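You operate a simulated robot arm through the tools that you are given. There is no shell and no other tool.

The job below is to be done with a simulated two-armed robot. You get a single attempt, and the scene is never put back.

Task
Free the green-edged strip, lay it on the wooden bars and cover the paste tub.
Fine: the clamp ends up, the slider with blue knob at 9, the cream lid on the paste tub; the strip is not dropped; other strips, brush and tub stay.

It is judged by the outcome, as a careful person would: the job done as asked, and still so three seconds after it is handed in. It fails if anything else is knocked over, pushed out of place, dropped, spilled or broken. A push-on lid holds only when it is set on centred and level and pressed home; a screw cap is set on level and turned clockwise until tight.

Robot
Two 7-joint arms with two-finger parallel grippers on one trunk that stands fixed in place. Base frame: the origin is at the foot of the trunk, x ahead of it, y to its left, z up. Lengths are in mm, angles in rad, forces in N, time in s.
The left shoulder is at [71, 156, 1180], the right one opposite. Each reaches about 1231 mm from its shoulder. Payload 3.91 kg a hand.
The tool frame of a hand sits at the grasp point between the pads (the TCP): z along the fingers, y along the line on which they close. The tips reach 30 mm beyond it. Largest opening 110 mm; finger width 20, thickness 10; the body of the gripper, 48 by 112 mm, starts 55 mm behind the TCP.
Orientation is that of the tool frame in the base frame, as [roll, pitch, yaw] about the fixed x, y, z axes, in that order (R = Rz(yaw) Ry(pitch) Rx(roll)). With the fingers straight down and closing along the base's y, the tool's x points along the base's -x, its y along +y and its z along -z.

Tools
- The arms move only by the tool servo_tool. It takes "left_targets", "right_targets" or both (then of equal length, played together; a hand with none holds still); each is a list of rows, each a list of 3 entries, a list of its own where there are three numbers: the turn, a rotation vector about the tool's x, y, z in rad, then the shift along the tool's x, y, z in mm, then the finger opening in mm, from 0 to 110. In form: [[[rx, ry, rz], [tx, ty, tz], fingers], ...]. A call has 1 to 20 rows; each row is the pose to reach, as a shift and turn from the pose commanded when the call began, along the tool's axes at that moment. A row lasts 0.2 s, in which the tool goes at most 50 mm and 0.15 rad; a call with a longer step from one row to the next is refused whole, and so is a gripper value outside its range. Where a pose cannot be reached the arm comes as near as it can. A force on the tool above 90 N (or 10 N above the force at the start of the call, whichever is more), or a blocked arm, ends the call early, and 0.2 s more pass. The fingers move at their own pace (about 108 mm/s each) and stop on an object; they squeeze with about 22 N. The grip force told is the motor's: it shows also when the fingers shut on nothing. Time passes only in rows, and 0.2 s behind the last, so rows that repeat a pose let the fingers close. The reply holds the time, the measured pose of the TCP, the force on the tool along the base axes, the opening and the grip force, in the units named above and with some noise, with the torque about the TCP (base axes, N m) and any sound that the robot's microphone picked up.
- Cameras (640 x 400 px; columns grow to the right, rows downward): "scene" is now at [125.6, 48.9, 1409.8]; the picture's right is [0.55, -0.83, -0.00], its down [-0.48, -0.31, -0.82] and it looks along [0.69, 0.45, -0.57] (base axes); focal length 340 px, centre (320, 200). "left" rides on the left gripper at [72, -17, -104] in its tool frame; the picture's right is [0.23, 0.97, 0.00], its down [-0.76, 0.18, -0.62] and it looks along [-0.61, 0.14, 0.78] (tool axes); focal length 222 px, centre (320, 200). "right" rides on the right gripper at [72, 17, -103] in its tool frame; the picture's right is [-0.23, 0.97, 0.00], its down [-0.76, -0.18, -0.62] and it looks along [-0.61, -0.14, 0.78] (tool axes); focal length 222 px, centre (320, 200). There is no depth. A picture from a camera that has moved, and an enlarged one, comes with that camera's place and axes in the base frame and with its lens.
- snapshot(camera): a new picture of that camera. It takes no simulated time.
- slide_trunk(by): slides the trunk up (or, below 0, down) by that many mm; the arms and the scene camera ride with it, the base frame stays. It gives what a move gives, with no picture.
- pan_tilt(pan, tilt): turns the head with the scene camera to pan (to the left, within 1.501 rad either way) and tilt (down, from -0.506 to 1.204), counted from straight ahead of the robot. It gives what a move gives.
- inspect(camera, box): a new picture of the part [left, top, right, bottom] of that camera's present view, enlarged. It takes no simulated time.
- hand_in(): hands the job in; it is judged then, once.

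Places have to be worked out from the pictures, the camera data and where the tool is seen. Open the grippers and draw the arms clear of the work before you hand the job in, unless the task says otherwise.

The tools are called after "Request:" as name(argument=value, ...) on one line, values as JSON. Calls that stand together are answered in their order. servo_tool: Moves the arms, as the interface text tells. Its arguments: {"type":"object","properties":{"left_targets":{"type":"array","items":{"type":"array"}},"right_targets":{"type":"array","items":{"type":"array"}}},"required":[]} The other tools are called the same way: slide_trunk (by) moves the trunk up or down; pan_tilt (pan, tilt) turns the head that bears the scene camera; snapshot (camera) takes a picture; inspect (camera, box) takes an enlarged picture of a part of a camera's view; hand_in () hands the job in.

At the start:

```text
time_s: 0.0
left_position: [467.2, 543.6, 1093.9]
left_tcp_rot: [3.141, -0.002, 3.141]
left_ft_force: [0.1, 1.0, 0.2]
left_ft_torque: [0.02, -0.02, 0.01]
left_finger_gap: 110.0
left_grasp_force: 0.1
right_position: [641.6, 30.6, 1112.7]
right_tcp_rot: [-3.14, 0.002, 3.141]
right_ft_force: [-0.1, -0.7, 0.5]
right_ft_torque: [-0.05, -0.01, 0.04]
right_finger_gap: 109.8
right_grasp_force: 0.0
trunk travel left (down, up): [-625.0, 315.0]
head pan, tilt (commanded): [0.585, 0.606]
```

scene: 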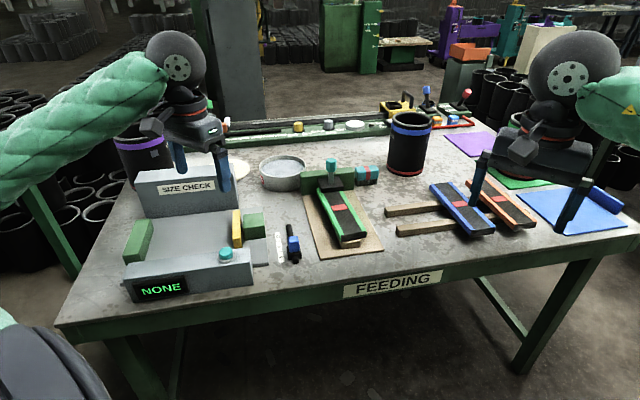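
right: 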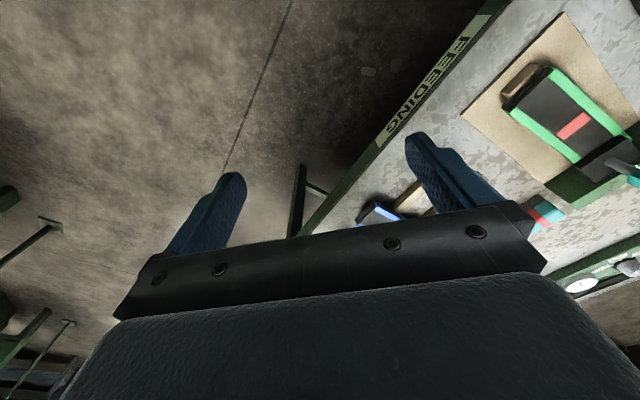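
left: 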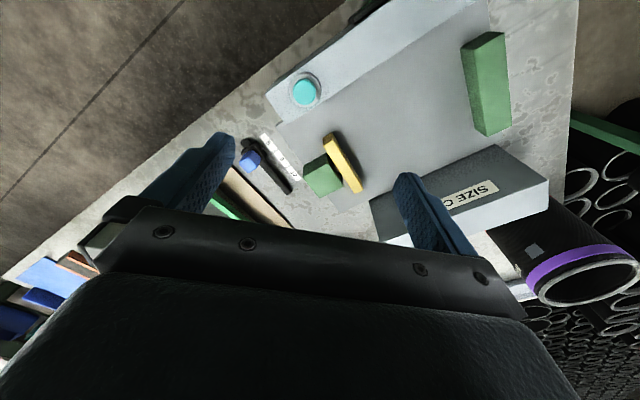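

I start by looking closely at the scene: the clamp holding the green-edged strip, the wooden bars, the sliders and the tub.

Request:
inspect(camera="scene", box=[240, 130, 400, 230])

Request:
inspect(camera="scene", box=[360, 80, 520, 180])

Request:
inspect(camera="scene", box=[220, 90, 380, 190])

Request:
inspect(camera="scene", box=[380, 150, 540, 250])

Request:
inspect(camera="scene", box=[110, 150, 310, 310])

```text
4.00 times, centred on (320, 180) of scene
camera zoom: at [125.6, 48.9, 1409.8], right [0.55, -0.83, 0.0], down [-0.48, -0.31, -0.82], along [0.69, 0.45, -0.57], focal length 1358 px, centre (320, 280)
```

zoom: 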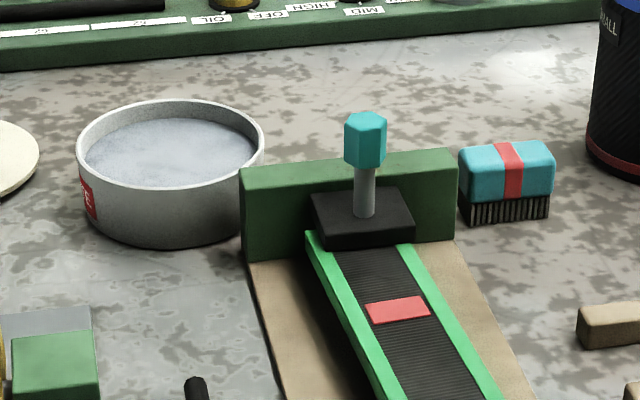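

```text
4.00 times, centred on (440, 130) of scene
camera zoom: at [125.6, 48.9, 1409.8], right [0.55, -0.83, 0.0], down [-0.48, -0.31, -0.82], along [0.69, 0.45, -0.57], focal length 1358 px, centre (-160, 480)
```

zoom: 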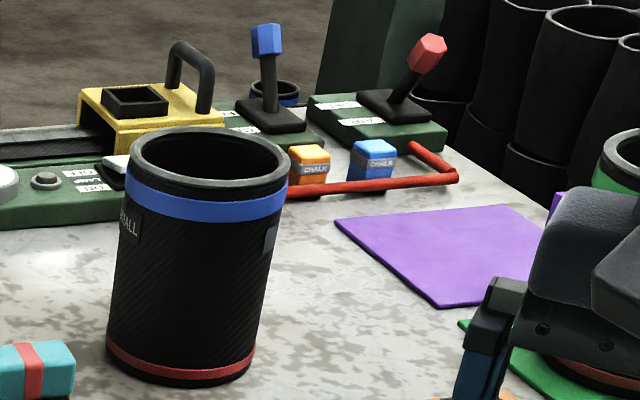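

```text
4.00 times, centred on (300, 140) of scene
camera zoom: at [125.6, 48.9, 1409.8], right [0.55, -0.83, 0.0], down [-0.48, -0.31, -0.82], along [0.69, 0.45, -0.57], focal length 1358 px, centre (400, 440)
```

zoom: 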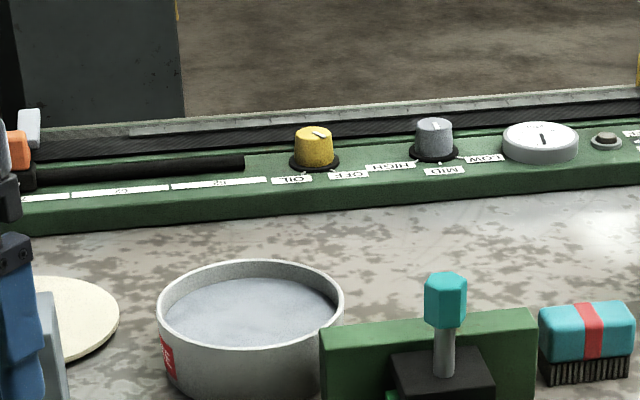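

```text
4.00 times, centred on (460, 200) of scene
camera zoom: at [125.6, 48.9, 1409.8], right [0.55, -0.83, 0.0], down [-0.48, -0.31, -0.82], along [0.69, 0.45, -0.57], focal length 1358 px, centre (-240, 200)
```

zoom: 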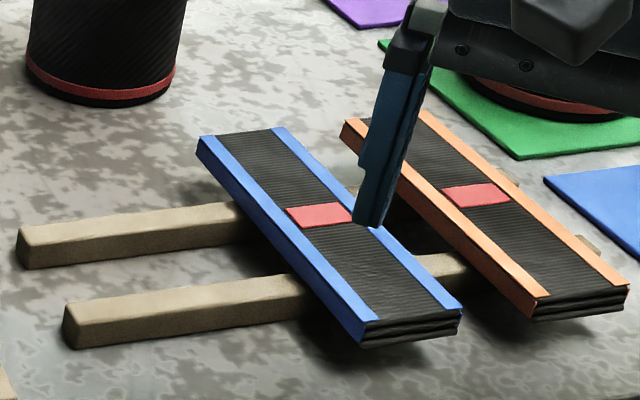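

```text
2.50 times, centred on (210, 230) of scene
camera zoom: at [125.6, 48.9, 1409.8], right [0.55, -0.83, 0.0], down [-0.48, -0.31, -0.82], along [0.69, 0.45, -0.57], focal length 849 px, centre (595, 125)
```

zoom: 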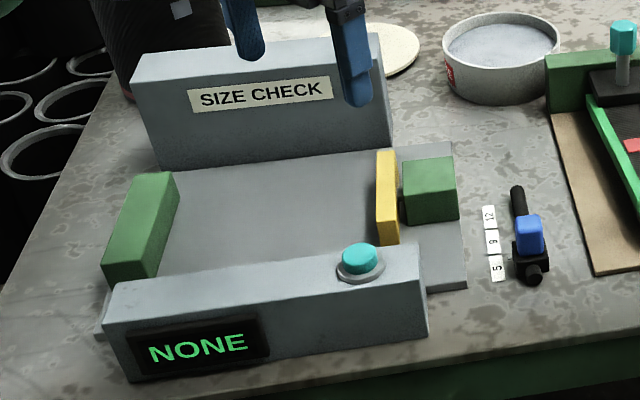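

The blue-knob slider (scale 12/9/5) is beside the size-check box, and the lid is behind the left hand. I take further enlarged views through the wrist cameras before moving.

Request:
inspect(camera="right", box=[440, 0, 640, 300])

Request:
inspect(camera="left", box=[200, 100, 380, 230])

Request:
inspect(camera="scene", box=[265, 195, 325, 275])

Request:
inspect(camera="scene", box=[295, 145, 395, 265])

```text
1.33 times, centred on (540, 150) of right
camera zoom: at [567.4, 46.8, 1215.8], right [0.23, 0.97, 0.0], down [0.76, -0.18, 0.62], along [0.61, -0.14, -0.78], focal length 296 px, centre (27, 267)
```

zoom: 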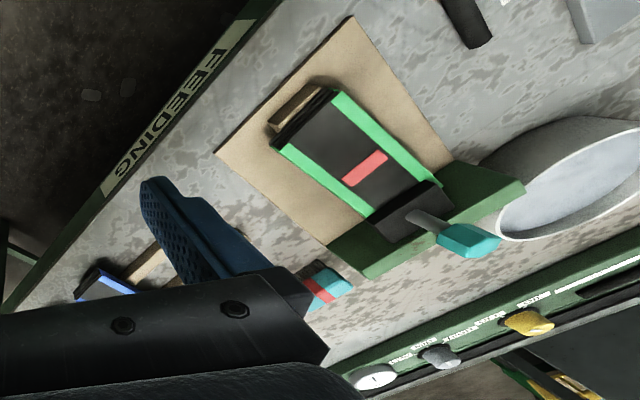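

```text
3.08 times, centred on (290, 165) of left
camera zoom: at [395.6, 526.5, 1195.7], right [-0.23, 0.97, 0.0], down [0.76, 0.18, 0.62], along [0.61, 0.14, -0.78], focal length 684 px, centre (412, 308)
```

zoom: 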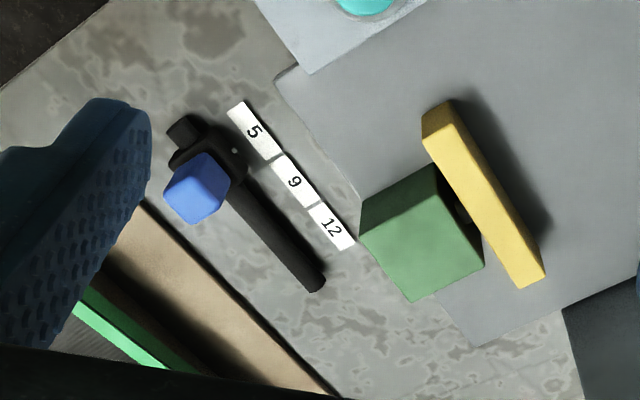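

```text
5.00 times, centred on (295, 235) of scene
camera zoom: at [125.6, 48.9, 1409.8], right [0.55, -0.83, 0.0], down [-0.48, -0.31, -0.82], along [0.69, 0.45, -0.57], focal length 1698 px, centre (445, 25)
```

zoom: 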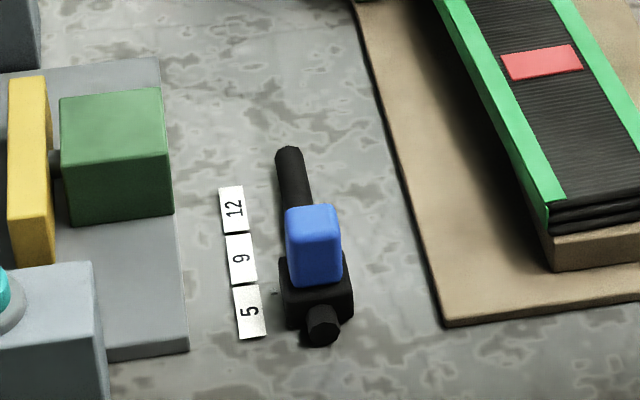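

```text
3.33 times, centred on (345, 205) of scene
camera zoom: at [125.6, 48.9, 1409.8], right [0.55, -0.83, 0.0], down [-0.48, -0.31, -0.82], along [0.69, 0.45, -0.57], focal length 1132 px, centre (237, 183)
```

zoom: 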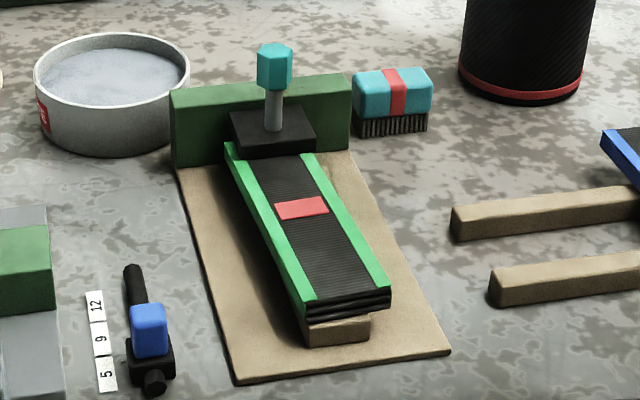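

The table is turned about 45° to the robot; I put the strip around (800, 430), the clamp knob near (910, 530, 920), and the slider near (620, 490). I move the left hand up and over the clamp, turned by about 44°, to look straight down on it.

Request:
servo_tool(left_targets=[[[0, 0, -0.08], [-40, 0, 0], 110], [[0, 0, -0.16], [-80, -4, 0], 110], [[0, 0, -0.24], [-120, -8, -10], 110], [[0, 0, -0.32], [-160, -14, -10], 110], [[0, 0, -0.4], [-200, -20, -10], 110], [[0, 0, -0.48], [-240, -26, -10], 110], [[0, 0, -0.56], [-280, -32, -10], 110], [[0, 0, -0.64], [-320, -38, -10], 110], [[0, 0, -0.72], [-360, -42, -10], 110], [[0, 0, -0.77], [-393, -43, -10], 110], [[0, 0, -0.77], [-393, -43, -10], 110]])

```text
time_s: 2.4
left_position: [859.7, 500.2, 1103.3]
left_tcp_rot: [-3.14, 0.0, -2.372]
left_ft_force: [0.4, -0.1, 1.3]
left_ft_torque: [-0.01, -0.01, 0.01]
left_finger_gap: 109.8
left_grasp_force: 0.1
right_position: [640.0, 29.0, 1113.4]
right_tcp_rot: [3.14, 0.001, 3.14]
right_ft_force: [0.1, -0.1, 0.6]
right_ft_torque: [-0.03, 0.0, 0.0]
right_finger_gap: 110.0
right_grasp_force: 0.0
trunk travel left (down, up): [-625.0, 315.0]
head pan, tilt (commanded): [0.585, 0.606]
```

The left hand reached (860, 500, 1103). I take its picture and a new scene view, since the lid should now be visible.

Request:
snapshot(camera="left")

Request:
snapshot(camera="scene")

```text
taken
camera left: at [820.8, 437.3, 1206.4], right [-0.84, 0.54, 0.0], down [0.42, 0.66, 0.62], along [0.34, 0.52, -0.78], focal length 222 px, centre (320, 200)
```

left: 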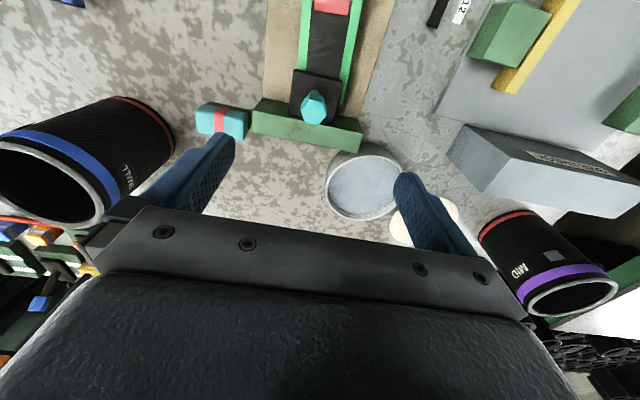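

```text
taken
camera scene: at [124.8, 49.0, 1409.9], right [0.55, -0.83, 0.0], down [-0.47, -0.31, -0.82], along [0.69, 0.45, -0.57], focal length 340 px, centre (320, 200)
```

scene: 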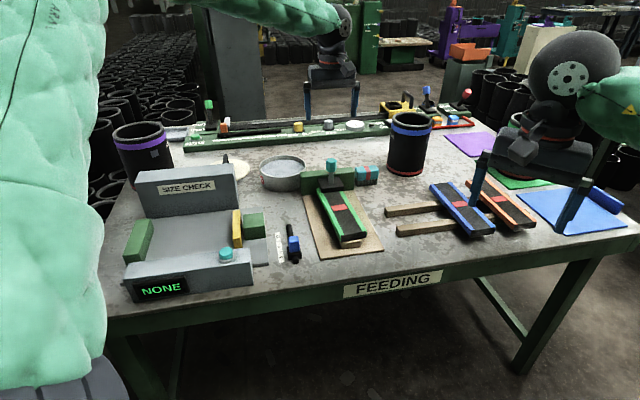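

The lid appears to have a small dark knob behind the size-check box. I enlarge both views.

Request:
inspect(camera="scene", box=[190, 130, 310, 205])

Request:
inspect(camera="left", box=[220, 0, 420, 130])

Request:
inspect(camera="left", box=[300, 120, 480, 260])

Request:
inspect(camera="scene", box=[295, 150, 385, 260])

```text
5.33 times, centred on (250, 168) of scene
camera zoom: at [124.8, 49.0, 1409.9], right [0.55, -0.83, 0.0], down [-0.47, -0.31, -0.82], along [0.69, 0.45, -0.57], focal length 1811 px, centre (693, 373)
```

zoom: 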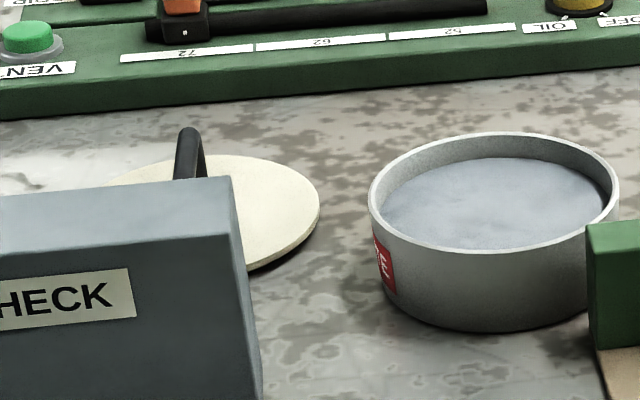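

```text
3.08 times, centred on (320, 65) of left
camera zoom: at [820.8, 437.3, 1206.4], right [-0.84, 0.54, 0.0], down [0.42, 0.66, 0.62], along [0.34, 0.52, -0.78], focal length 684 px, centre (320, 615)
```

zoom: 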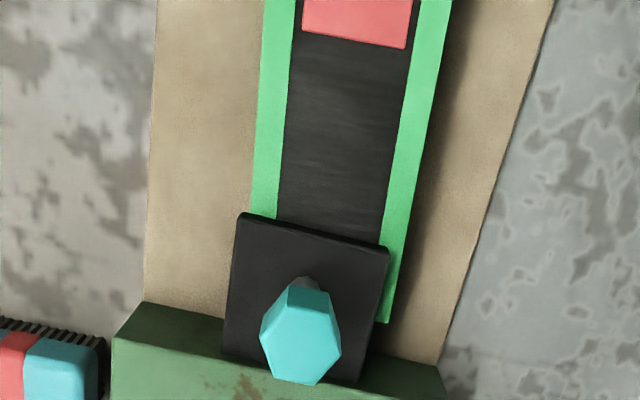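

```text
2.86 times, centred on (390, 190) of left
camera zoom: at [820.8, 437.3, 1206.4], right [-0.84, 0.54, 0.0], down [0.42, 0.66, 0.62], along [0.34, 0.52, -0.78], focal length 635 px, centre (120, 229)
```

zoom: 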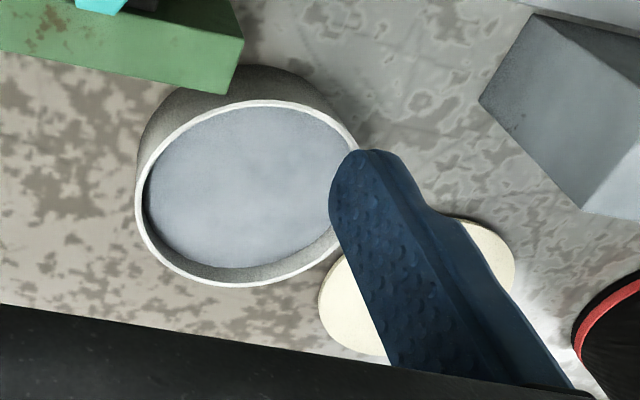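

```text
3.64 times, centred on (340, 205) of scene
camera zoom: at [124.8, 49.0, 1409.9], right [0.55, -0.83, 0.0], down [-0.47, -0.31, -0.82], along [0.69, 0.45, -0.57], focal length 1235 px, centre (247, 182)
```

zoom: 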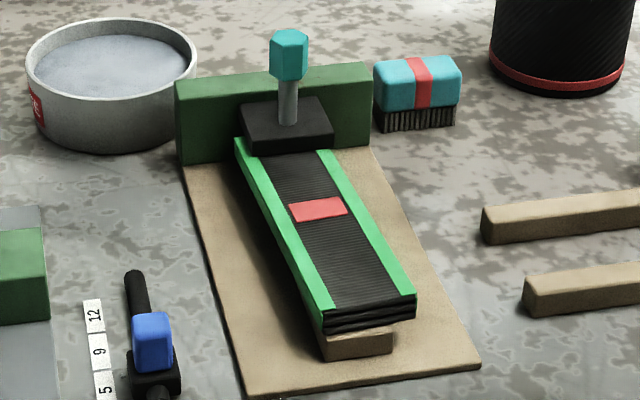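

By triangulating, I put the strip's top face at z≈849 with its centre (red band) near (799, 429) and its long axis about 49° from x. The clamp knob is at (872, 503) with its top at z≈943. I bring the left hand above the knob to check the alignment.

Request:
servo_tool(left_targets=[[[0, 0, 0], [-5, -3, 30], 110], [[0, 0, 0], [-11, -6.5, 60], 110], [[0, 0, 0], [-11, -6.5, 90], 90], [[0, 0, 0], [-11, -6.5, 103], 80], [[0, 0, 0], [-11, -6.5, 103], 80]])

Request:
snapshot(camera="left")

Request:
inspect(camera="scene", box=[280, 80, 400, 200])

```text
time_s: 3.6
left_position: [871.6, 502.9, 1000.9]
left_tcp_rot: [-3.141, -0.001, -2.372]
left_ft_force: [0.3, -0.6, 0.6]
left_ft_torque: [0.04, 0.01, 0.01]
left_finger_gap: 80.0
left_grasp_force: 0.1
right_position: [640.1, 29.2, 1113.3]
right_tcp_rot: [-3.141, 0.0, -3.141]
right_ft_force: [0.0, 0.1, 0.4]
right_ft_torque: [0.0, 0.01, 0.01]
right_finger_gap: 110.0
right_grasp_force: 0.1
trunk travel left (down, up): [-625.0, 315.0]
head pan, tilt (commanded): [0.585, 0.606]
```

```text
taken
camera left: at [833.0, 440.3, 1102.5], right [-0.84, 0.54, 0.0], down [0.42, 0.66, 0.62], along [0.34, 0.52, -0.78], focal length 222 px, centre (320, 200)
```

left: 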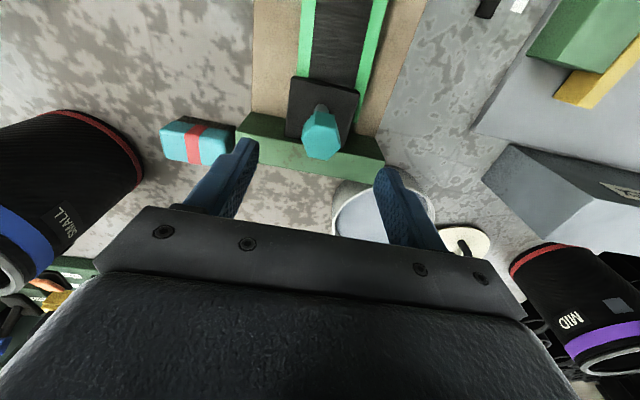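

```text
3.33 times, centred on (340, 140) of scene
camera zoom: at [125.7, 48.7, 1409.8], right [0.55, -0.83, 0.0], down [-0.48, -0.31, -0.82], along [0.69, 0.45, -0.57], focal length 1132 px, centre (253, 400)
```

zoom: 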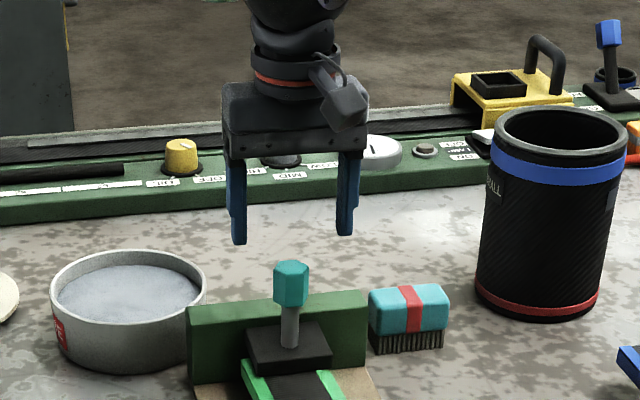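

The knob lies nearly centred between the fingers. I descend so the pads straddle it (TCP z≈929) and then close.

Request:
servo_tool(left_targets=[[[0, 0, 0], [2, 0, 25], 80], [[0, 0, 0], [3, 0, 50], 80], [[0, 0, 0], [3, 0, 71], 80], [[0, 0, 0], [3, 0, 71], 80], [[0, 0, 0], [3, 0, 71], 50], [[0, 0, 0], [3, 0, 71], 20], [[0, 0, 0], [3, 0, 71], 20], [[0, 0, 0], [3, 0, 71], 20]])

Request:
inspect(camera="scene", box=[280, 110, 400, 230])

Request:
snapshot(camera="left")

```text
time_s: 5.4
left_position: [868.5, 501.6, 927.8]
left_tcp_rot: [-3.14, -0.002, -2.372]
left_ft_force: [-5.4, 2.5, 0.9]
left_ft_torque: [-0.01, 0.16, 0.03]
left_finger_gap: 31.2
left_grasp_force: 45.7
right_position: [639.6, 31.2, 1113.7]
right_tcp_rot: [3.141, 0.0, -3.141]
right_ft_force: [-0.3, 0.7, 0.9]
right_ft_torque: [-0.02, -0.04, -0.02]
right_finger_gap: 109.6
right_grasp_force: 0.0
trunk travel left (down, up): [-625.0, 315.0]
head pan, tilt (commanded): [0.585, 0.606]
```

```text
3.33 times, centred on (340, 170) of scene
camera zoom: at [125.3, 49.1, 1409.8], right [0.55, -0.83, 0.0], down [-0.47, -0.31, -0.82], along [0.69, 0.45, -0.57], focal length 1132 px, centre (253, 300)
```

zoom: 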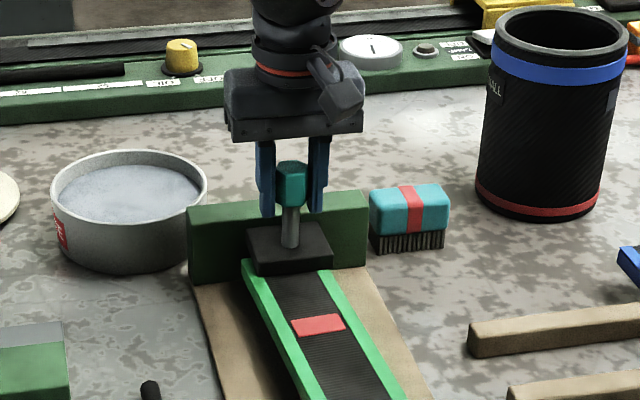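

```text
taken
camera left: at [830.7, 438.8, 1030.6], right [-0.84, 0.54, 0.0], down [0.42, 0.66, 0.62], along [0.34, 0.52, -0.78], focal length 222 px, centre (320, 200)
```

left: 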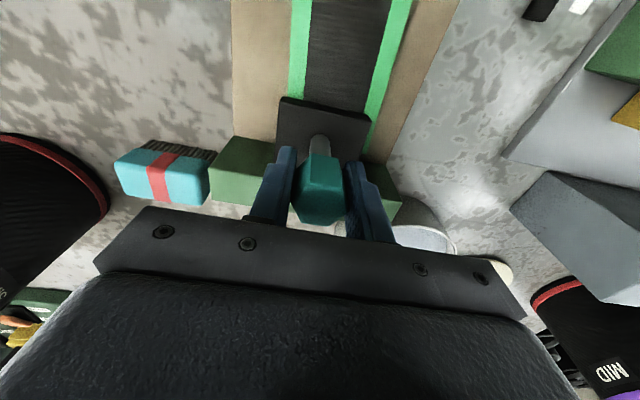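

The knob is held (gap 31 mm, small side force). I pull straight up slowly and watch the force and the clamp.

Request:
servo_tool(left_targets=[[[0, 0, 0], [0, 0, -5], 20], [[0, 0, 0], [0, 0, -10], 20], [[0, 0, 0], [0, 0, -15], 20], [[0, 0, 0], [0, 0, -20], 20], [[0, 0, 0], [0, 0, -25], 20]])

Request:
inspect(camera="scene", box=[280, 110, 400, 230])

Request:
snapshot(camera="left")

```text
time_s: 6.6
left_position: [870.6, 503.2, 951.2]
left_tcp_rot: [3.141, -0.003, -2.372]
left_ft_force: [4.5, 11.0, -20.8]
left_ft_torque: [0.14, 0.27, 0.01]
left_finger_gap: 31.4
left_grasp_force: 44.9
right_position: [642.2, 30.6, 1112.8]
right_tcp_rot: [-3.14, -0.001, 3.141]
right_ft_force: [0.0, -0.7, 0.0]
right_ft_torque: [0.02, 0.03, 0.0]
right_finger_gap: 110.0
right_grasp_force: 0.1
trunk travel left (down, up): [-625.0, 315.0]
head pan, tilt (commanded): [0.585, 0.606]
```

```text
3.33 times, centred on (340, 170) of scene
camera zoom: at [128.1, 51.0, 1409.5], right [0.55, -0.83, 0.0], down [-0.48, -0.32, -0.82], along [0.68, 0.45, -0.57], focal length 1132 px, centre (253, 300)
```

zoom: 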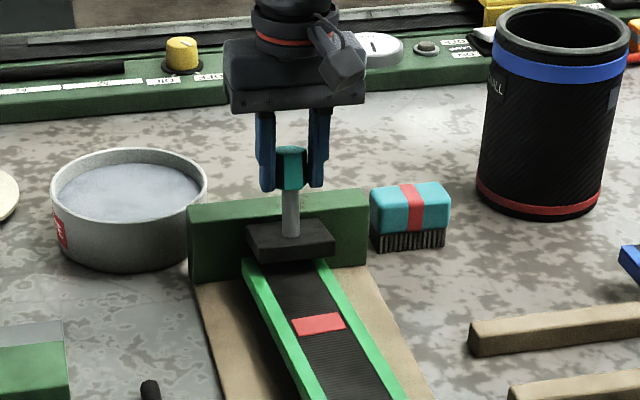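

```text
taken
camera left: at [832.6, 440.6, 1054.1], right [-0.84, 0.54, 0.0], down [0.42, 0.66, 0.62], along [0.33, 0.52, -0.78], focal length 222 px, centre (320, 200)
```

left: 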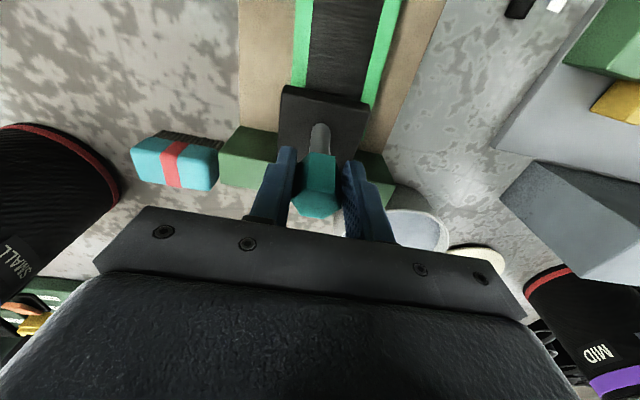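

The clamp rose about 13–15 mm while the fingers slipped some on the knob (about 21 N pull). I open the fingers, drop to regrip lower on the knob and check whether the clamp stays where it is.

Request:
servo_tool(left_targets=[[[0, 0, 0], [0, 0, 0], 45], [[0, 0, 0], [0, 0, 0], 60], [[0, 0, 0], [0, 0, 0], 60]])

Request:
inspect(camera="scene", box=[300, 130, 370, 200])

Request:
inspect(camera="left", box=[240, 60, 400, 230])

```text
time_s: 7.4
left_position: [869.8, 500.6, 953.6]
left_tcp_rot: [3.141, 0.002, -2.373]
left_ft_force: [0.0, 0.5, -0.2]
left_ft_torque: [0.0, 0.01, 0.02]
left_finger_gap: 60.2
left_grasp_force: 0.0
right_position: [639.3, 30.0, 1113.7]
right_tcp_rot: [-3.14, 0.0, -3.141]
right_ft_force: [0.5, 0.0, 0.6]
right_ft_torque: [0.0, 0.03, -0.01]
right_finger_gap: 110.3
right_grasp_force: 0.1
trunk travel left (down, up): [-625.0, 315.0]
head pan, tilt (commanded): [0.585, 0.606]
```

```text
5.71 times, centred on (335, 165) of scene
camera zoom: at [125.4, 48.3, 1409.9], right [0.55, -0.83, 0.0], down [-0.47, -0.31, -0.82], along [0.69, 0.45, -0.57], focal length 1941 px, centre (234, 400)
```

zoom: 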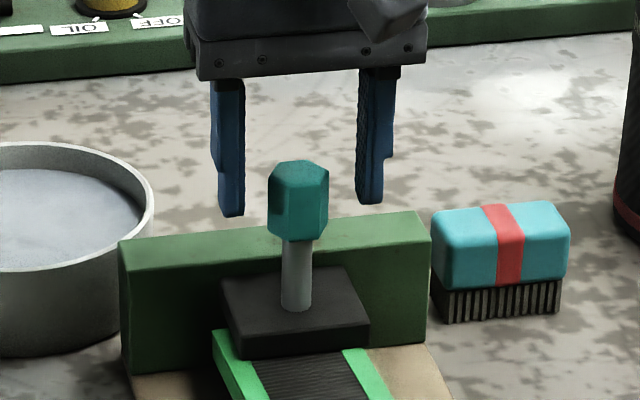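

```text
2.35 times, centred on (320, 145) of left
camera zoom: at [830.9, 437.7, 1057.1], right [-0.84, 0.54, 0.0], down [0.42, 0.66, 0.62], along [0.34, 0.52, -0.78], focal length 523 px, centre (320, 329)
```

zoom: 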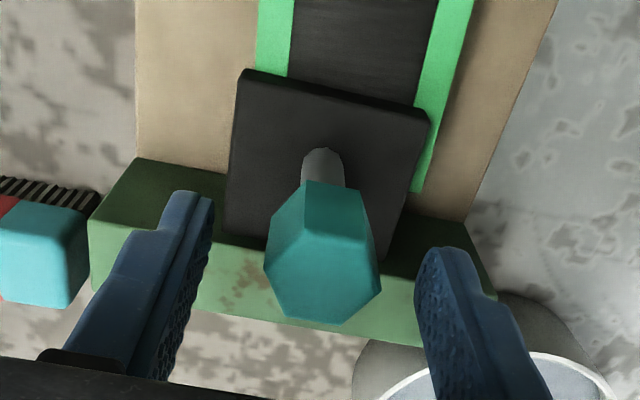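

With the fingers open, the clamp went back down. While I pulled, the force on the hand was about 11 N toward the plate, the pad's front edge rose most and the post leaned back, so the clamp looks hinged at the plate. I regrip the knob and test a small move back and up.

Request:
servo_tool(left_targets=[[[0, 0, 0], [-2, 0, 12], 60], [[0, 0, 0], [-2, 0, 25], 60], [[0, 0, 0], [-2, 0, 25], 40], [[0, 0, 0], [-2, 0, 25], 20], [[0, 0, 0], [-2, 0, 25], 20], [[0, 0, 0], [-6, 0, 23], 20], [[0, 0, 0], [-10, 0, 21], 20], [[0, 0, 0], [-14, 0, 19], 20]])

Request:
inspect(camera="scene", box=[300, 130, 370, 200])

Request:
inspect(camera="left", box=[240, 60, 400, 230])

```text
time_s: 9.2
left_position: [878.1, 511.3, 935.9]
left_tcp_rot: [-3.141, -0.001, -2.373]
left_ft_force: [-27.0, -9.7, -4.5]
left_ft_torque: [-0.84, 0.87, -0.06]
left_finger_gap: 31.6
left_grasp_force: 45.3
right_position: [640.5, 30.0, 1114.6]
right_tcp_rot: [-3.141, -0.001, 3.14]
right_ft_force: [1.1, -0.2, 0.4]
right_ft_torque: [0.04, 0.03, -0.03]
right_finger_gap: 110.0
right_grasp_force: 0.2
trunk travel left (down, up): [-625.0, 315.0]
head pan, tilt (commanded): [0.585, 0.606]
```

```text
5.71 times, centred on (335, 165) of scene
camera zoom: at [123.9, 48.1, 1410.0], right [0.55, -0.83, 0.0], down [-0.47, -0.31, -0.82], along [0.69, 0.45, -0.57], focal length 1941 px, centre (234, 400)
```

zoom: 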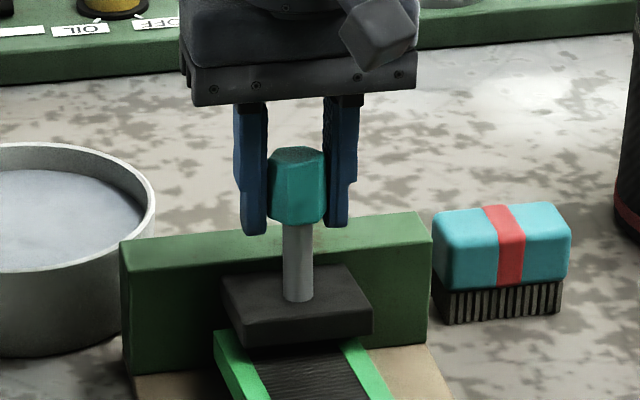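

```text
2.35 times, centred on (320, 145) of left
camera zoom: at [839.3, 447.3, 1038.2], right [-0.84, 0.54, 0.0], down [0.42, 0.66, 0.62], along [0.34, 0.52, -0.78], focal length 523 px, centre (320, 329)
```

zoom: 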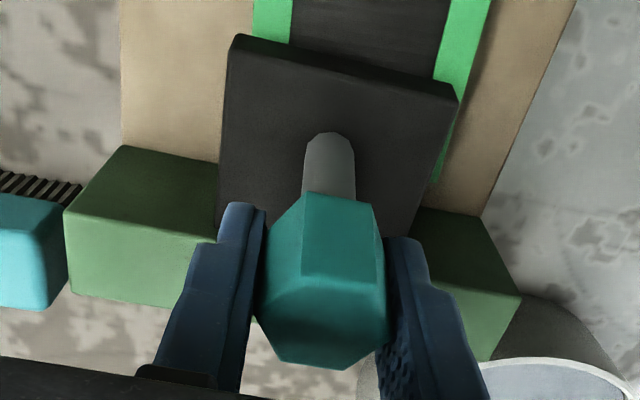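

The pad is clearly swinging up about a hinge at the plate, with the knob resisting by about 26 N. I continue along the arc in small steps.

Request:
servo_tool(left_targets=[[[0, 0, 0], [-4, 0, -1], 20], [[0, 0, 0], [-8, 0, -2], 20], [[0, 0, 0], [-12, 0, -3], 20], [[0, 0, 0], [-16, 0, -3.5], 20]])

Request:
inspect(camera="scene", box=[300, 130, 370, 200])

Request:
inspect(camera="left", box=[240, 60, 400, 230])

```text
time_s: 10.2
left_position: [891.0, 523.2, 940.1]
left_tcp_rot: [3.141, 0.001, -2.372]
left_ft_force: [-6.2, 4.5, 4.6]
left_ft_torque: [-0.02, -0.27, -0.02]
left_finger_gap: 29.8
left_grasp_force: 45.0
right_position: [639.6, 29.9, 1114.1]
right_tcp_rot: [3.14, 0.002, 3.142]
right_ft_force: [-0.5, 0.3, 0.4]
right_ft_torque: [-0.01, 0.01, 0.0]
right_finger_gap: 110.1
right_grasp_force: 0.0
trunk travel left (down, up): [-625.0, 315.0]
head pan, tilt (commanded): [0.585, 0.606]
```

```text
5.71 times, centred on (335, 165) of scene
camera zoom: at [124.8, 49.0, 1410.0], right [0.55, -0.83, 0.0], down [-0.47, -0.31, -0.82], along [0.69, 0.45, -0.57], focal length 1941 px, centre (234, 400)
```

zoom: 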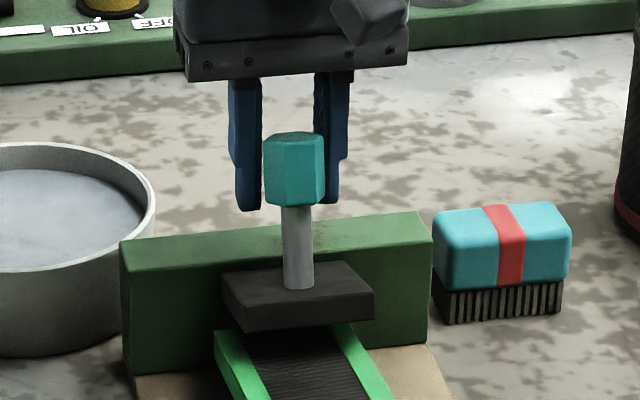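

```text
2.35 times, centred on (320, 145) of left
camera zoom: at [852.1, 460.1, 1042.3], right [-0.84, 0.54, 0.0], down [0.42, 0.66, 0.62], along [0.34, 0.52, -0.78], focal length 523 px, centre (320, 329)
```

zoom: 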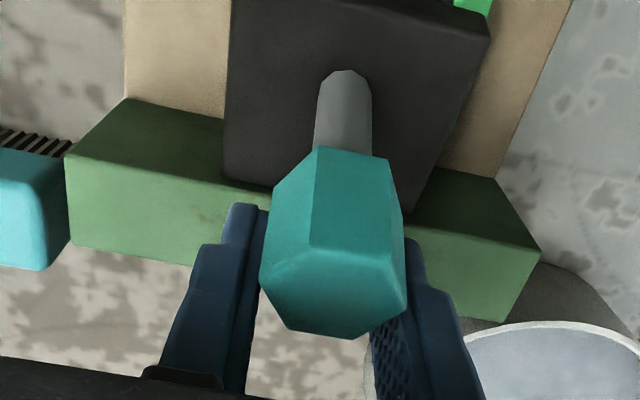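

The knob slipped forward out of the pads, so gripping can't hold against the spring. I release, go up and round to the front side of the knob with closed fingers, and then push it back instead.

Request:
servo_tool(left_targets=[[[0, 0, 0], [0, 0, 0], 45], [[0, 0, 0], [0, 0, 0], 70], [[0, 0, 0], [0, 0, -35], 70], [[0, 0, 0], [0, 0, -65], 70], [[0, 0, 0], [33, 0, -65], 40], [[0, 0, 0], [68, 0, -65], 0], [[0, 0, 0], [68, 0, -65], 0], [[0, 0, 0], [68, 0, -30], 0], [[0, 0, 0], [68, 0, 0], 0], [[0, 0, 0], [68, 0, 3], 0]])

Request:
inspect(camera="scene", box=[290, 110, 380, 200])

Request:
snapshot(camera="left")

```text
time_s: 12.4
left_position: [843.1, 474.8, 934.7]
left_tcp_rot: [3.141, 0.001, -2.373]
left_ft_force: [0.6, 0.5, -0.9]
left_ft_torque: [0.02, 0.0, 0.01]
left_finger_gap: 0.0
left_grasp_force: 21.7
right_position: [639.9, 29.2, 1112.5]
right_tcp_rot: [-3.141, -0.001, 3.141]
right_ft_force: [0.0, 0.0, 0.6]
right_ft_torque: [0.03, -0.02, 0.0]
right_finger_gap: 110.1
right_grasp_force: 0.1
trunk travel left (down, up): [-625.0, 315.0]
head pan, tilt (commanded): [0.585, 0.606]
```

```text
4.44 times, centred on (335, 155) of scene
camera zoom: at [125.5, 48.8, 1409.9], right [0.55, -0.83, 0.0], down [-0.47, -0.31, -0.82], along [0.69, 0.45, -0.57], focal length 1509 px, centre (253, 400)
```

zoom: 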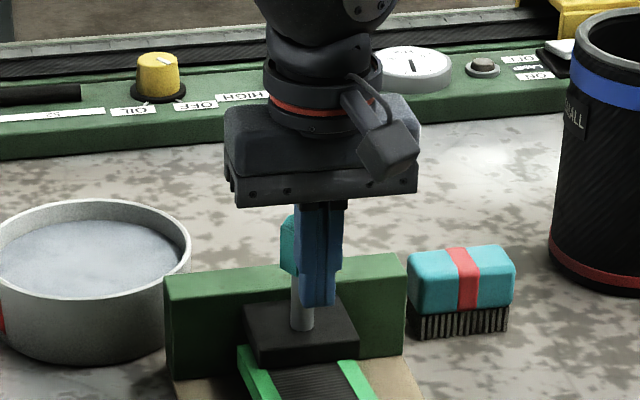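

```text
taken
camera left: at [803.3, 411.7, 1038.1], right [-0.84, 0.54, 0.0], down [0.42, 0.66, 0.62], along [0.34, 0.52, -0.78], focal length 222 px, centre (320, 200)
```

left: 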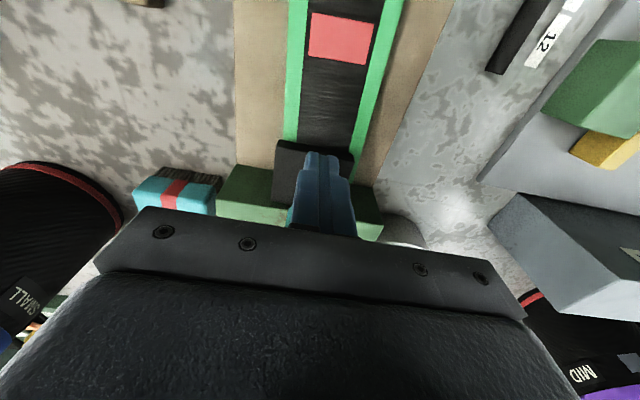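

The closed fingers are about 15 mm in front of the knob and in line with it. I push back toward the plate in modest steps.

Request:
servo_tool(left_targets=[[[0, 0, 0], [-8, 0, 0], 0], [[0, 0, 0], [-15, 0, 0], 0], [[0, 0, 0], [-20, 0, -1], 0], [[0, 0, 0], [-25, 0, -3], 0], [[0, 0, 0], [-30, 0, -4], 0], [[0, 0, 0], [-35, 0, -6], 0], [[0, 0, 0], [-40, 0, -7], 0], [[0, 0, 0], [-45, 0, -8], 0]])

Request:
inspect(camera="scene", box=[290, 110, 380, 200])

Request:
snapshot(camera="left")

```text
time_s: 14.2
left_position: [869.7, 501.9, 954.1]
left_tcp_rot: [-3.136, 0.009, -2.372]
left_ft_force: [-45.1, -27.7, 55.1]
left_ft_torque: [-0.33, 1.03, 0.09]
left_finger_gap: 0.0
left_grasp_force: 22.1
right_position: [633.6, 26.7, 1118.7]
right_tcp_rot: [3.139, 0.007, -3.141]
right_ft_force: [0.0, -0.3, -0.3]
right_ft_torque: [-0.03, -0.03, -0.02]
right_finger_gap: 109.6
right_grasp_force: 0.0
trunk travel left (down, up): [-625.0, 315.0]
head pan, tilt (commanded): [0.585, 0.606]
```

```text
4.44 times, centred on (335, 155) of scene
camera zoom: at [116.6, 43.5, 1411.5], right [0.55, -0.83, 0.0], down [-0.47, -0.31, -0.83], along [0.69, 0.46, -0.56], focal length 1509 px, centre (253, 400)
```

zoom: 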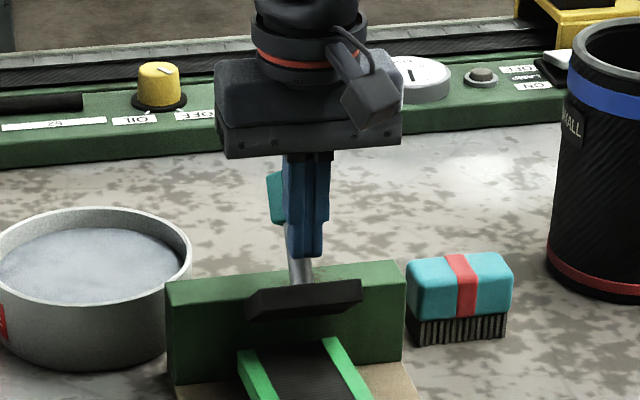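

```text
taken
camera left: at [830.0, 438.1, 1056.9], right [-0.84, 0.54, -0.01], down [0.42, 0.66, 0.63], along [0.34, 0.53, -0.78], focal length 222 px, centre (320, 200)
```

left: 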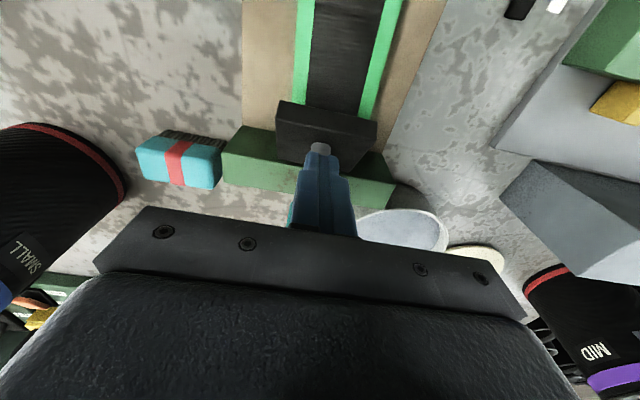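

The clamp has swung up about 30° and is resisting (76 N, partly upward drag because the knob edge rises as it swings). I ease up, tilt the hand to follow the lever, and keep pushing back.

Request:
servo_tool(left_targets=[[[0, 0, 0], [0, 0, -8], 0], [[0, 0.08, 0], [-4, 0, -14], 0], [[0, 0.16, 0], [-9, 0, -17], 0], [[0, 0.24, 0], [-14, 0, -19], 0], [[0, 0.32, 0], [-20, 0, -20], 0], [[0, 0.4, 0], [-26, 0, -20], 0], [[0, 0.44, 0], [-32, 0, -19], 0], [[0, 0.44, 0], [-38, 0, -17], 0]])

Request:
inspect(camera="scene", box=[290, 110, 380, 200])

Request:
snapshot(camera="left")

```text
time_s: 16.0
left_position: [899.9, 529.0, 971.9]
left_tcp_rot: [-3.137, -0.434, -2.376]
left_ft_force: [-11.5, -10.5, 63.2]
left_ft_torque: [-0.45, 0.61, -0.07]
left_finger_gap: 0.3
left_grasp_force: 21.5
right_position: [635.0, 27.4, 1116.0]
right_tcp_rot: [3.137, 0.005, 3.141]
right_ft_force: [0.1, -0.3, 0.3]
right_ft_torque: [0.0, 0.04, 0.01]
right_finger_gap: 109.8
right_grasp_force: 0.1
trunk travel left (down, up): [-625.0, 315.0]
head pan, tilt (commanded): [0.585, 0.606]
```

```text
4.44 times, centred on (335, 155) of scene
camera zoom: at [118.9, 44.0, 1411.2], right [0.55, -0.83, 0.0], down [-0.47, -0.31, -0.83], along [0.69, 0.46, -0.56], focal length 1509 px, centre (253, 400)
```

zoom: 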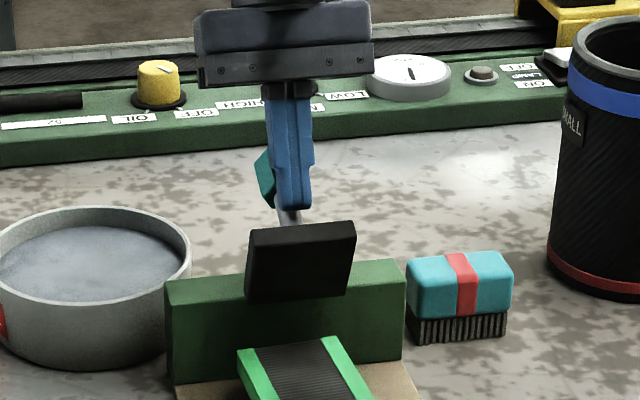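

```text
taken
camera left: at [895.3, 501.8, 1094.0], right [-0.83, 0.56, 0.09], down [0.56, 0.79, 0.25], along [0.06, 0.25, -0.96], focal length 222 px, centre (320, 200)
```

left: 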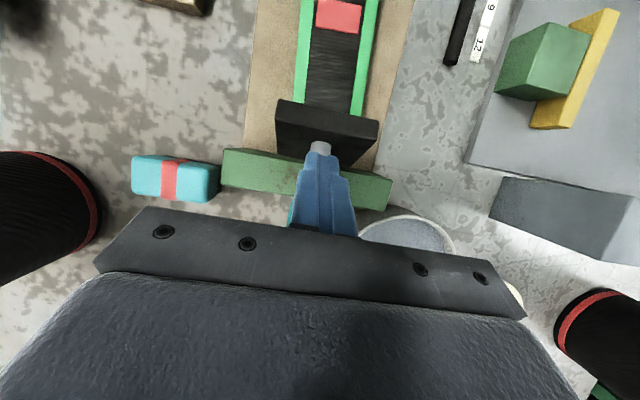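

The lever is now tilted about 60–70° with the pad's underside visible. The contact force is mostly upward, so I push forward and down along the arc to see whether it goes further or is at its stop.

Request:
servo_tool(left_targets=[[[0, 0, 0], [-4.4, 0, 2.3], 0], [[0, 0, 0], [-8.8, 0, 4.7], 0], [[0, 0, 0], [-13.2, 0, 7], 0], [[0, 0, 0], [-17.7, 0, 9.4], 0]])

Request:
inspect(camera="scene", box=[290, 110, 380, 200])

Request:
inspect(camera="left", box=[230, 60, 410, 240])

```text
time_s: 16.8
left_position: [901.8, 533.3, 971.7]
left_tcp_rot: [-3.121, -0.428, -2.383]
left_ft_force: [-2.9, -5.1, 61.5]
left_ft_torque: [-0.13, 0.47, -0.69]
left_finger_gap: 0.1
left_grasp_force: 21.2
left hand out of reach, approached as far as the arm can: row 1, 2, 3
right_position: [636.8, 31.0, 1113.7]
right_tcp_rot: [3.141, 0.004, -3.141]
right_ft_force: [1.3, 0.3, -0.3]
right_ft_torque: [-0.04, -0.03, 0.0]
right_finger_gap: 110.3
right_grasp_force: 0.0
trunk travel left (down, up): [-625.0, 315.0]
head pan, tilt (commanded): [0.585, 0.606]
stopped in row 3 (left hand): the force on the tool passed its limit at 92 N (the readings are from after the stop); the commanded pose is now the measured one
```

```text
4.44 times, centred on (335, 155) of scene
camera zoom: at [121.7, 48.0, 1409.8], right [0.55, -0.83, 0.0], down [-0.47, -0.31, -0.82], along [0.69, 0.45, -0.57], focal length 1509 px, centre (253, 400)
```

zoom: 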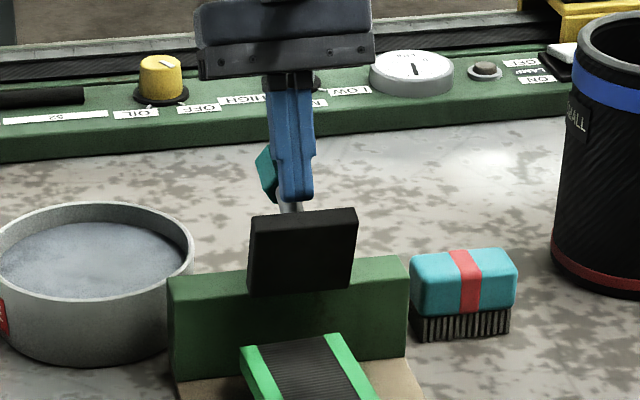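

```text
2.22 times, centred on (320, 150) of left
camera zoom: at [897.0, 506.4, 1095.2], right [-0.83, 0.56, 0.08], down [0.56, 0.79, 0.25], along [0.08, 0.25, -0.97], focal length 494 px, centre (320, 311)
```

zoom: 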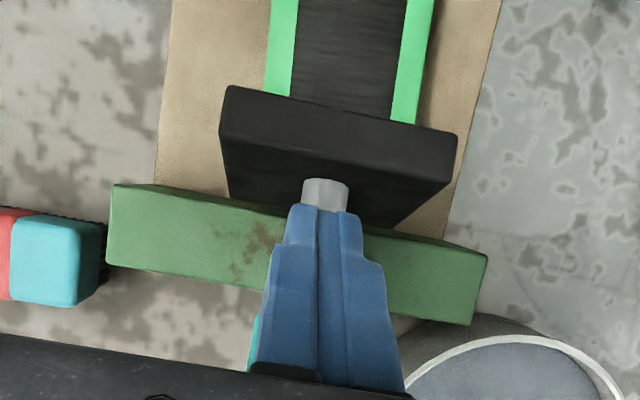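

The pad is tilted further, and the call stopped at the force limit with the command reset to the measured pose. I hold still for a moment to see whether the lever stays there or pushes back.

Request:
servo_tool(left_targets=[[[0, 0, 0], [0, 0, 0], 0], [[0, 0, 0], [0, 0, 0], 0]])

Request:
inspect(camera="scene", box=[290, 110, 380, 200])

```text
time_s: 17.4
left_position: [899.0, 529.6, 969.6]
left_tcp_rot: [-3.128, -0.428, -2.379]
left_ft_force: [-7.7, -8.6, 64.7]
left_ft_torque: [-0.58, 0.25, 0.72]
left_finger_gap: 0.0
left_grasp_force: 21.8
right_position: [634.2, 25.0, 1116.8]
right_tcp_rot: [3.138, 0.006, 3.14]
right_ft_force: [0.0, -0.8, 0.3]
right_ft_torque: [0.02, -0.01, -0.02]
right_finger_gap: 110.1
right_grasp_force: 0.1
trunk travel left (down, up): [-625.0, 315.0]
head pan, tilt (commanded): [0.585, 0.606]
```

```text
4.44 times, centred on (335, 155) of scene
camera zoom: at [119.0, 44.1, 1410.8], right [0.55, -0.83, 0.0], down [-0.47, -0.31, -0.83], along [0.69, 0.46, -0.56], focal length 1509 px, centre (253, 400)
```

zoom: 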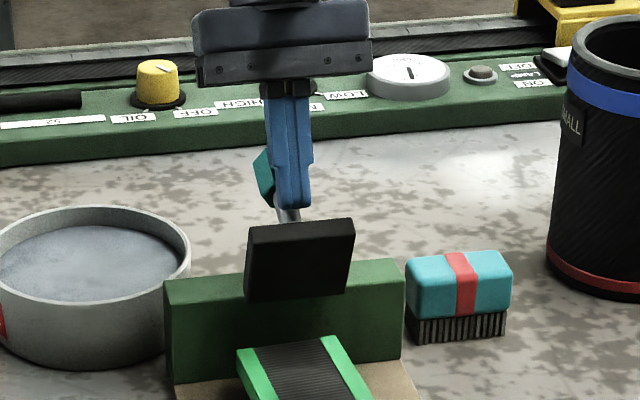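

The force is still about 65 N. I back off 6 mm upward to see whether the lever follows the finger or stays put.

Request:
servo_tool(left_targets=[[[0, 0, 0], [1.3, 0, -2.7], 0], [[0, 0, 0], [2.6, 0, -5.4], 0]])

Request:
inspect(camera="scene", box=[290, 110, 380, 200])

```text
time_s: 18.0
left_position: [900.4, 531.5, 970.9]
left_tcp_rot: [-3.131, -0.43, -2.381]
left_ft_force: [-0.4, -11.1, 43.4]
left_ft_torque: [-0.43, 0.13, 0.09]
left_finger_gap: 0.1
left_grasp_force: 22.1
right_position: [636.6, 27.6, 1114.0]
right_tcp_rot: [3.14, 0.002, 3.14]
right_ft_force: [0.5, 0.3, -0.2]
right_ft_torque: [0.02, 0.01, -0.01]
right_finger_gap: 110.0
right_grasp_force: 0.1
trunk travel left (down, up): [-625.0, 315.0]
head pan, tilt (commanded): [0.585, 0.606]
```

```text
4.44 times, centred on (335, 155) of scene
camera zoom: at [121.7, 45.3, 1410.1], right [0.55, -0.83, 0.0], down [-0.47, -0.31, -0.82], along [0.69, 0.45, -0.57], focal length 1509 px, centre (253, 400)
```

zoom: 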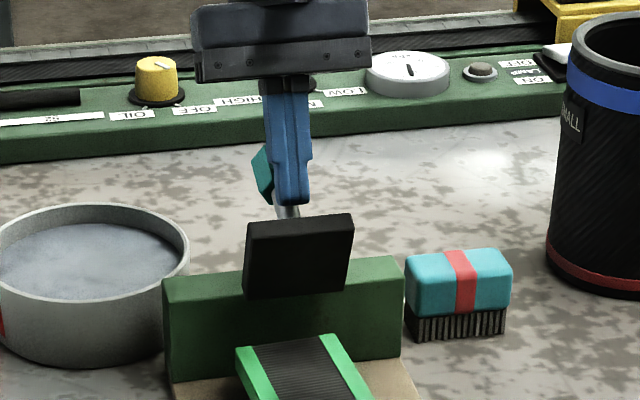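

Backing off lowered the force to 43 N while the lever hardly moved, so it seems to be holding or at a stop. I back off further in small steps.

Request:
servo_tool(left_targets=[[[0, 0, 0], [1.3, 0, -2.7], 0], [[0, 0, 0], [2.6, 0, -5.4], 0], [[0, 0, 0], [3.4, 0, -7.2], 0], [[0, 0, 0], [3.4, 0, -7.2], 0]])

Request:
inspect(camera="scene", box=[290, 110, 380, 200])

```text
time_s: 19.0
left_position: [901.8, 534.9, 974.4]
left_tcp_rot: [-3.132, -0.436, -2.375]
left_ft_force: [0.8, -0.1, -0.7]
left_ft_torque: [0.01, 0.01, -0.02]
left_finger_gap: 0.3
left_grasp_force: 21.5
right_position: [639.6, 29.9, 1113.2]
right_tcp_rot: [-3.141, 0.0, -3.141]
right_ft_force: [-0.5, -0.3, 0.3]
right_ft_torque: [-0.01, 0.01, -0.01]
right_finger_gap: 110.1
right_grasp_force: 0.1
trunk travel left (down, up): [-625.0, 315.0]
head pan, tilt (commanded): [0.585, 0.606]
```

```text
4.44 times, centred on (335, 155) of scene
camera zoom: at [125.8, 49.1, 1409.5], right [0.55, -0.83, 0.0], down [-0.47, -0.31, -0.82], along [0.69, 0.45, -0.57], focal length 1509 px, centre (253, 400)
```

zoom: 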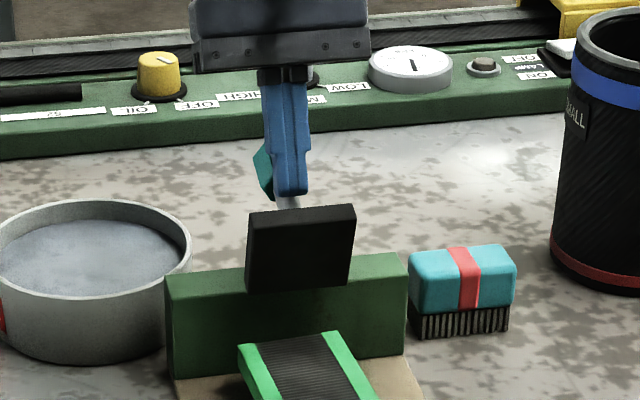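

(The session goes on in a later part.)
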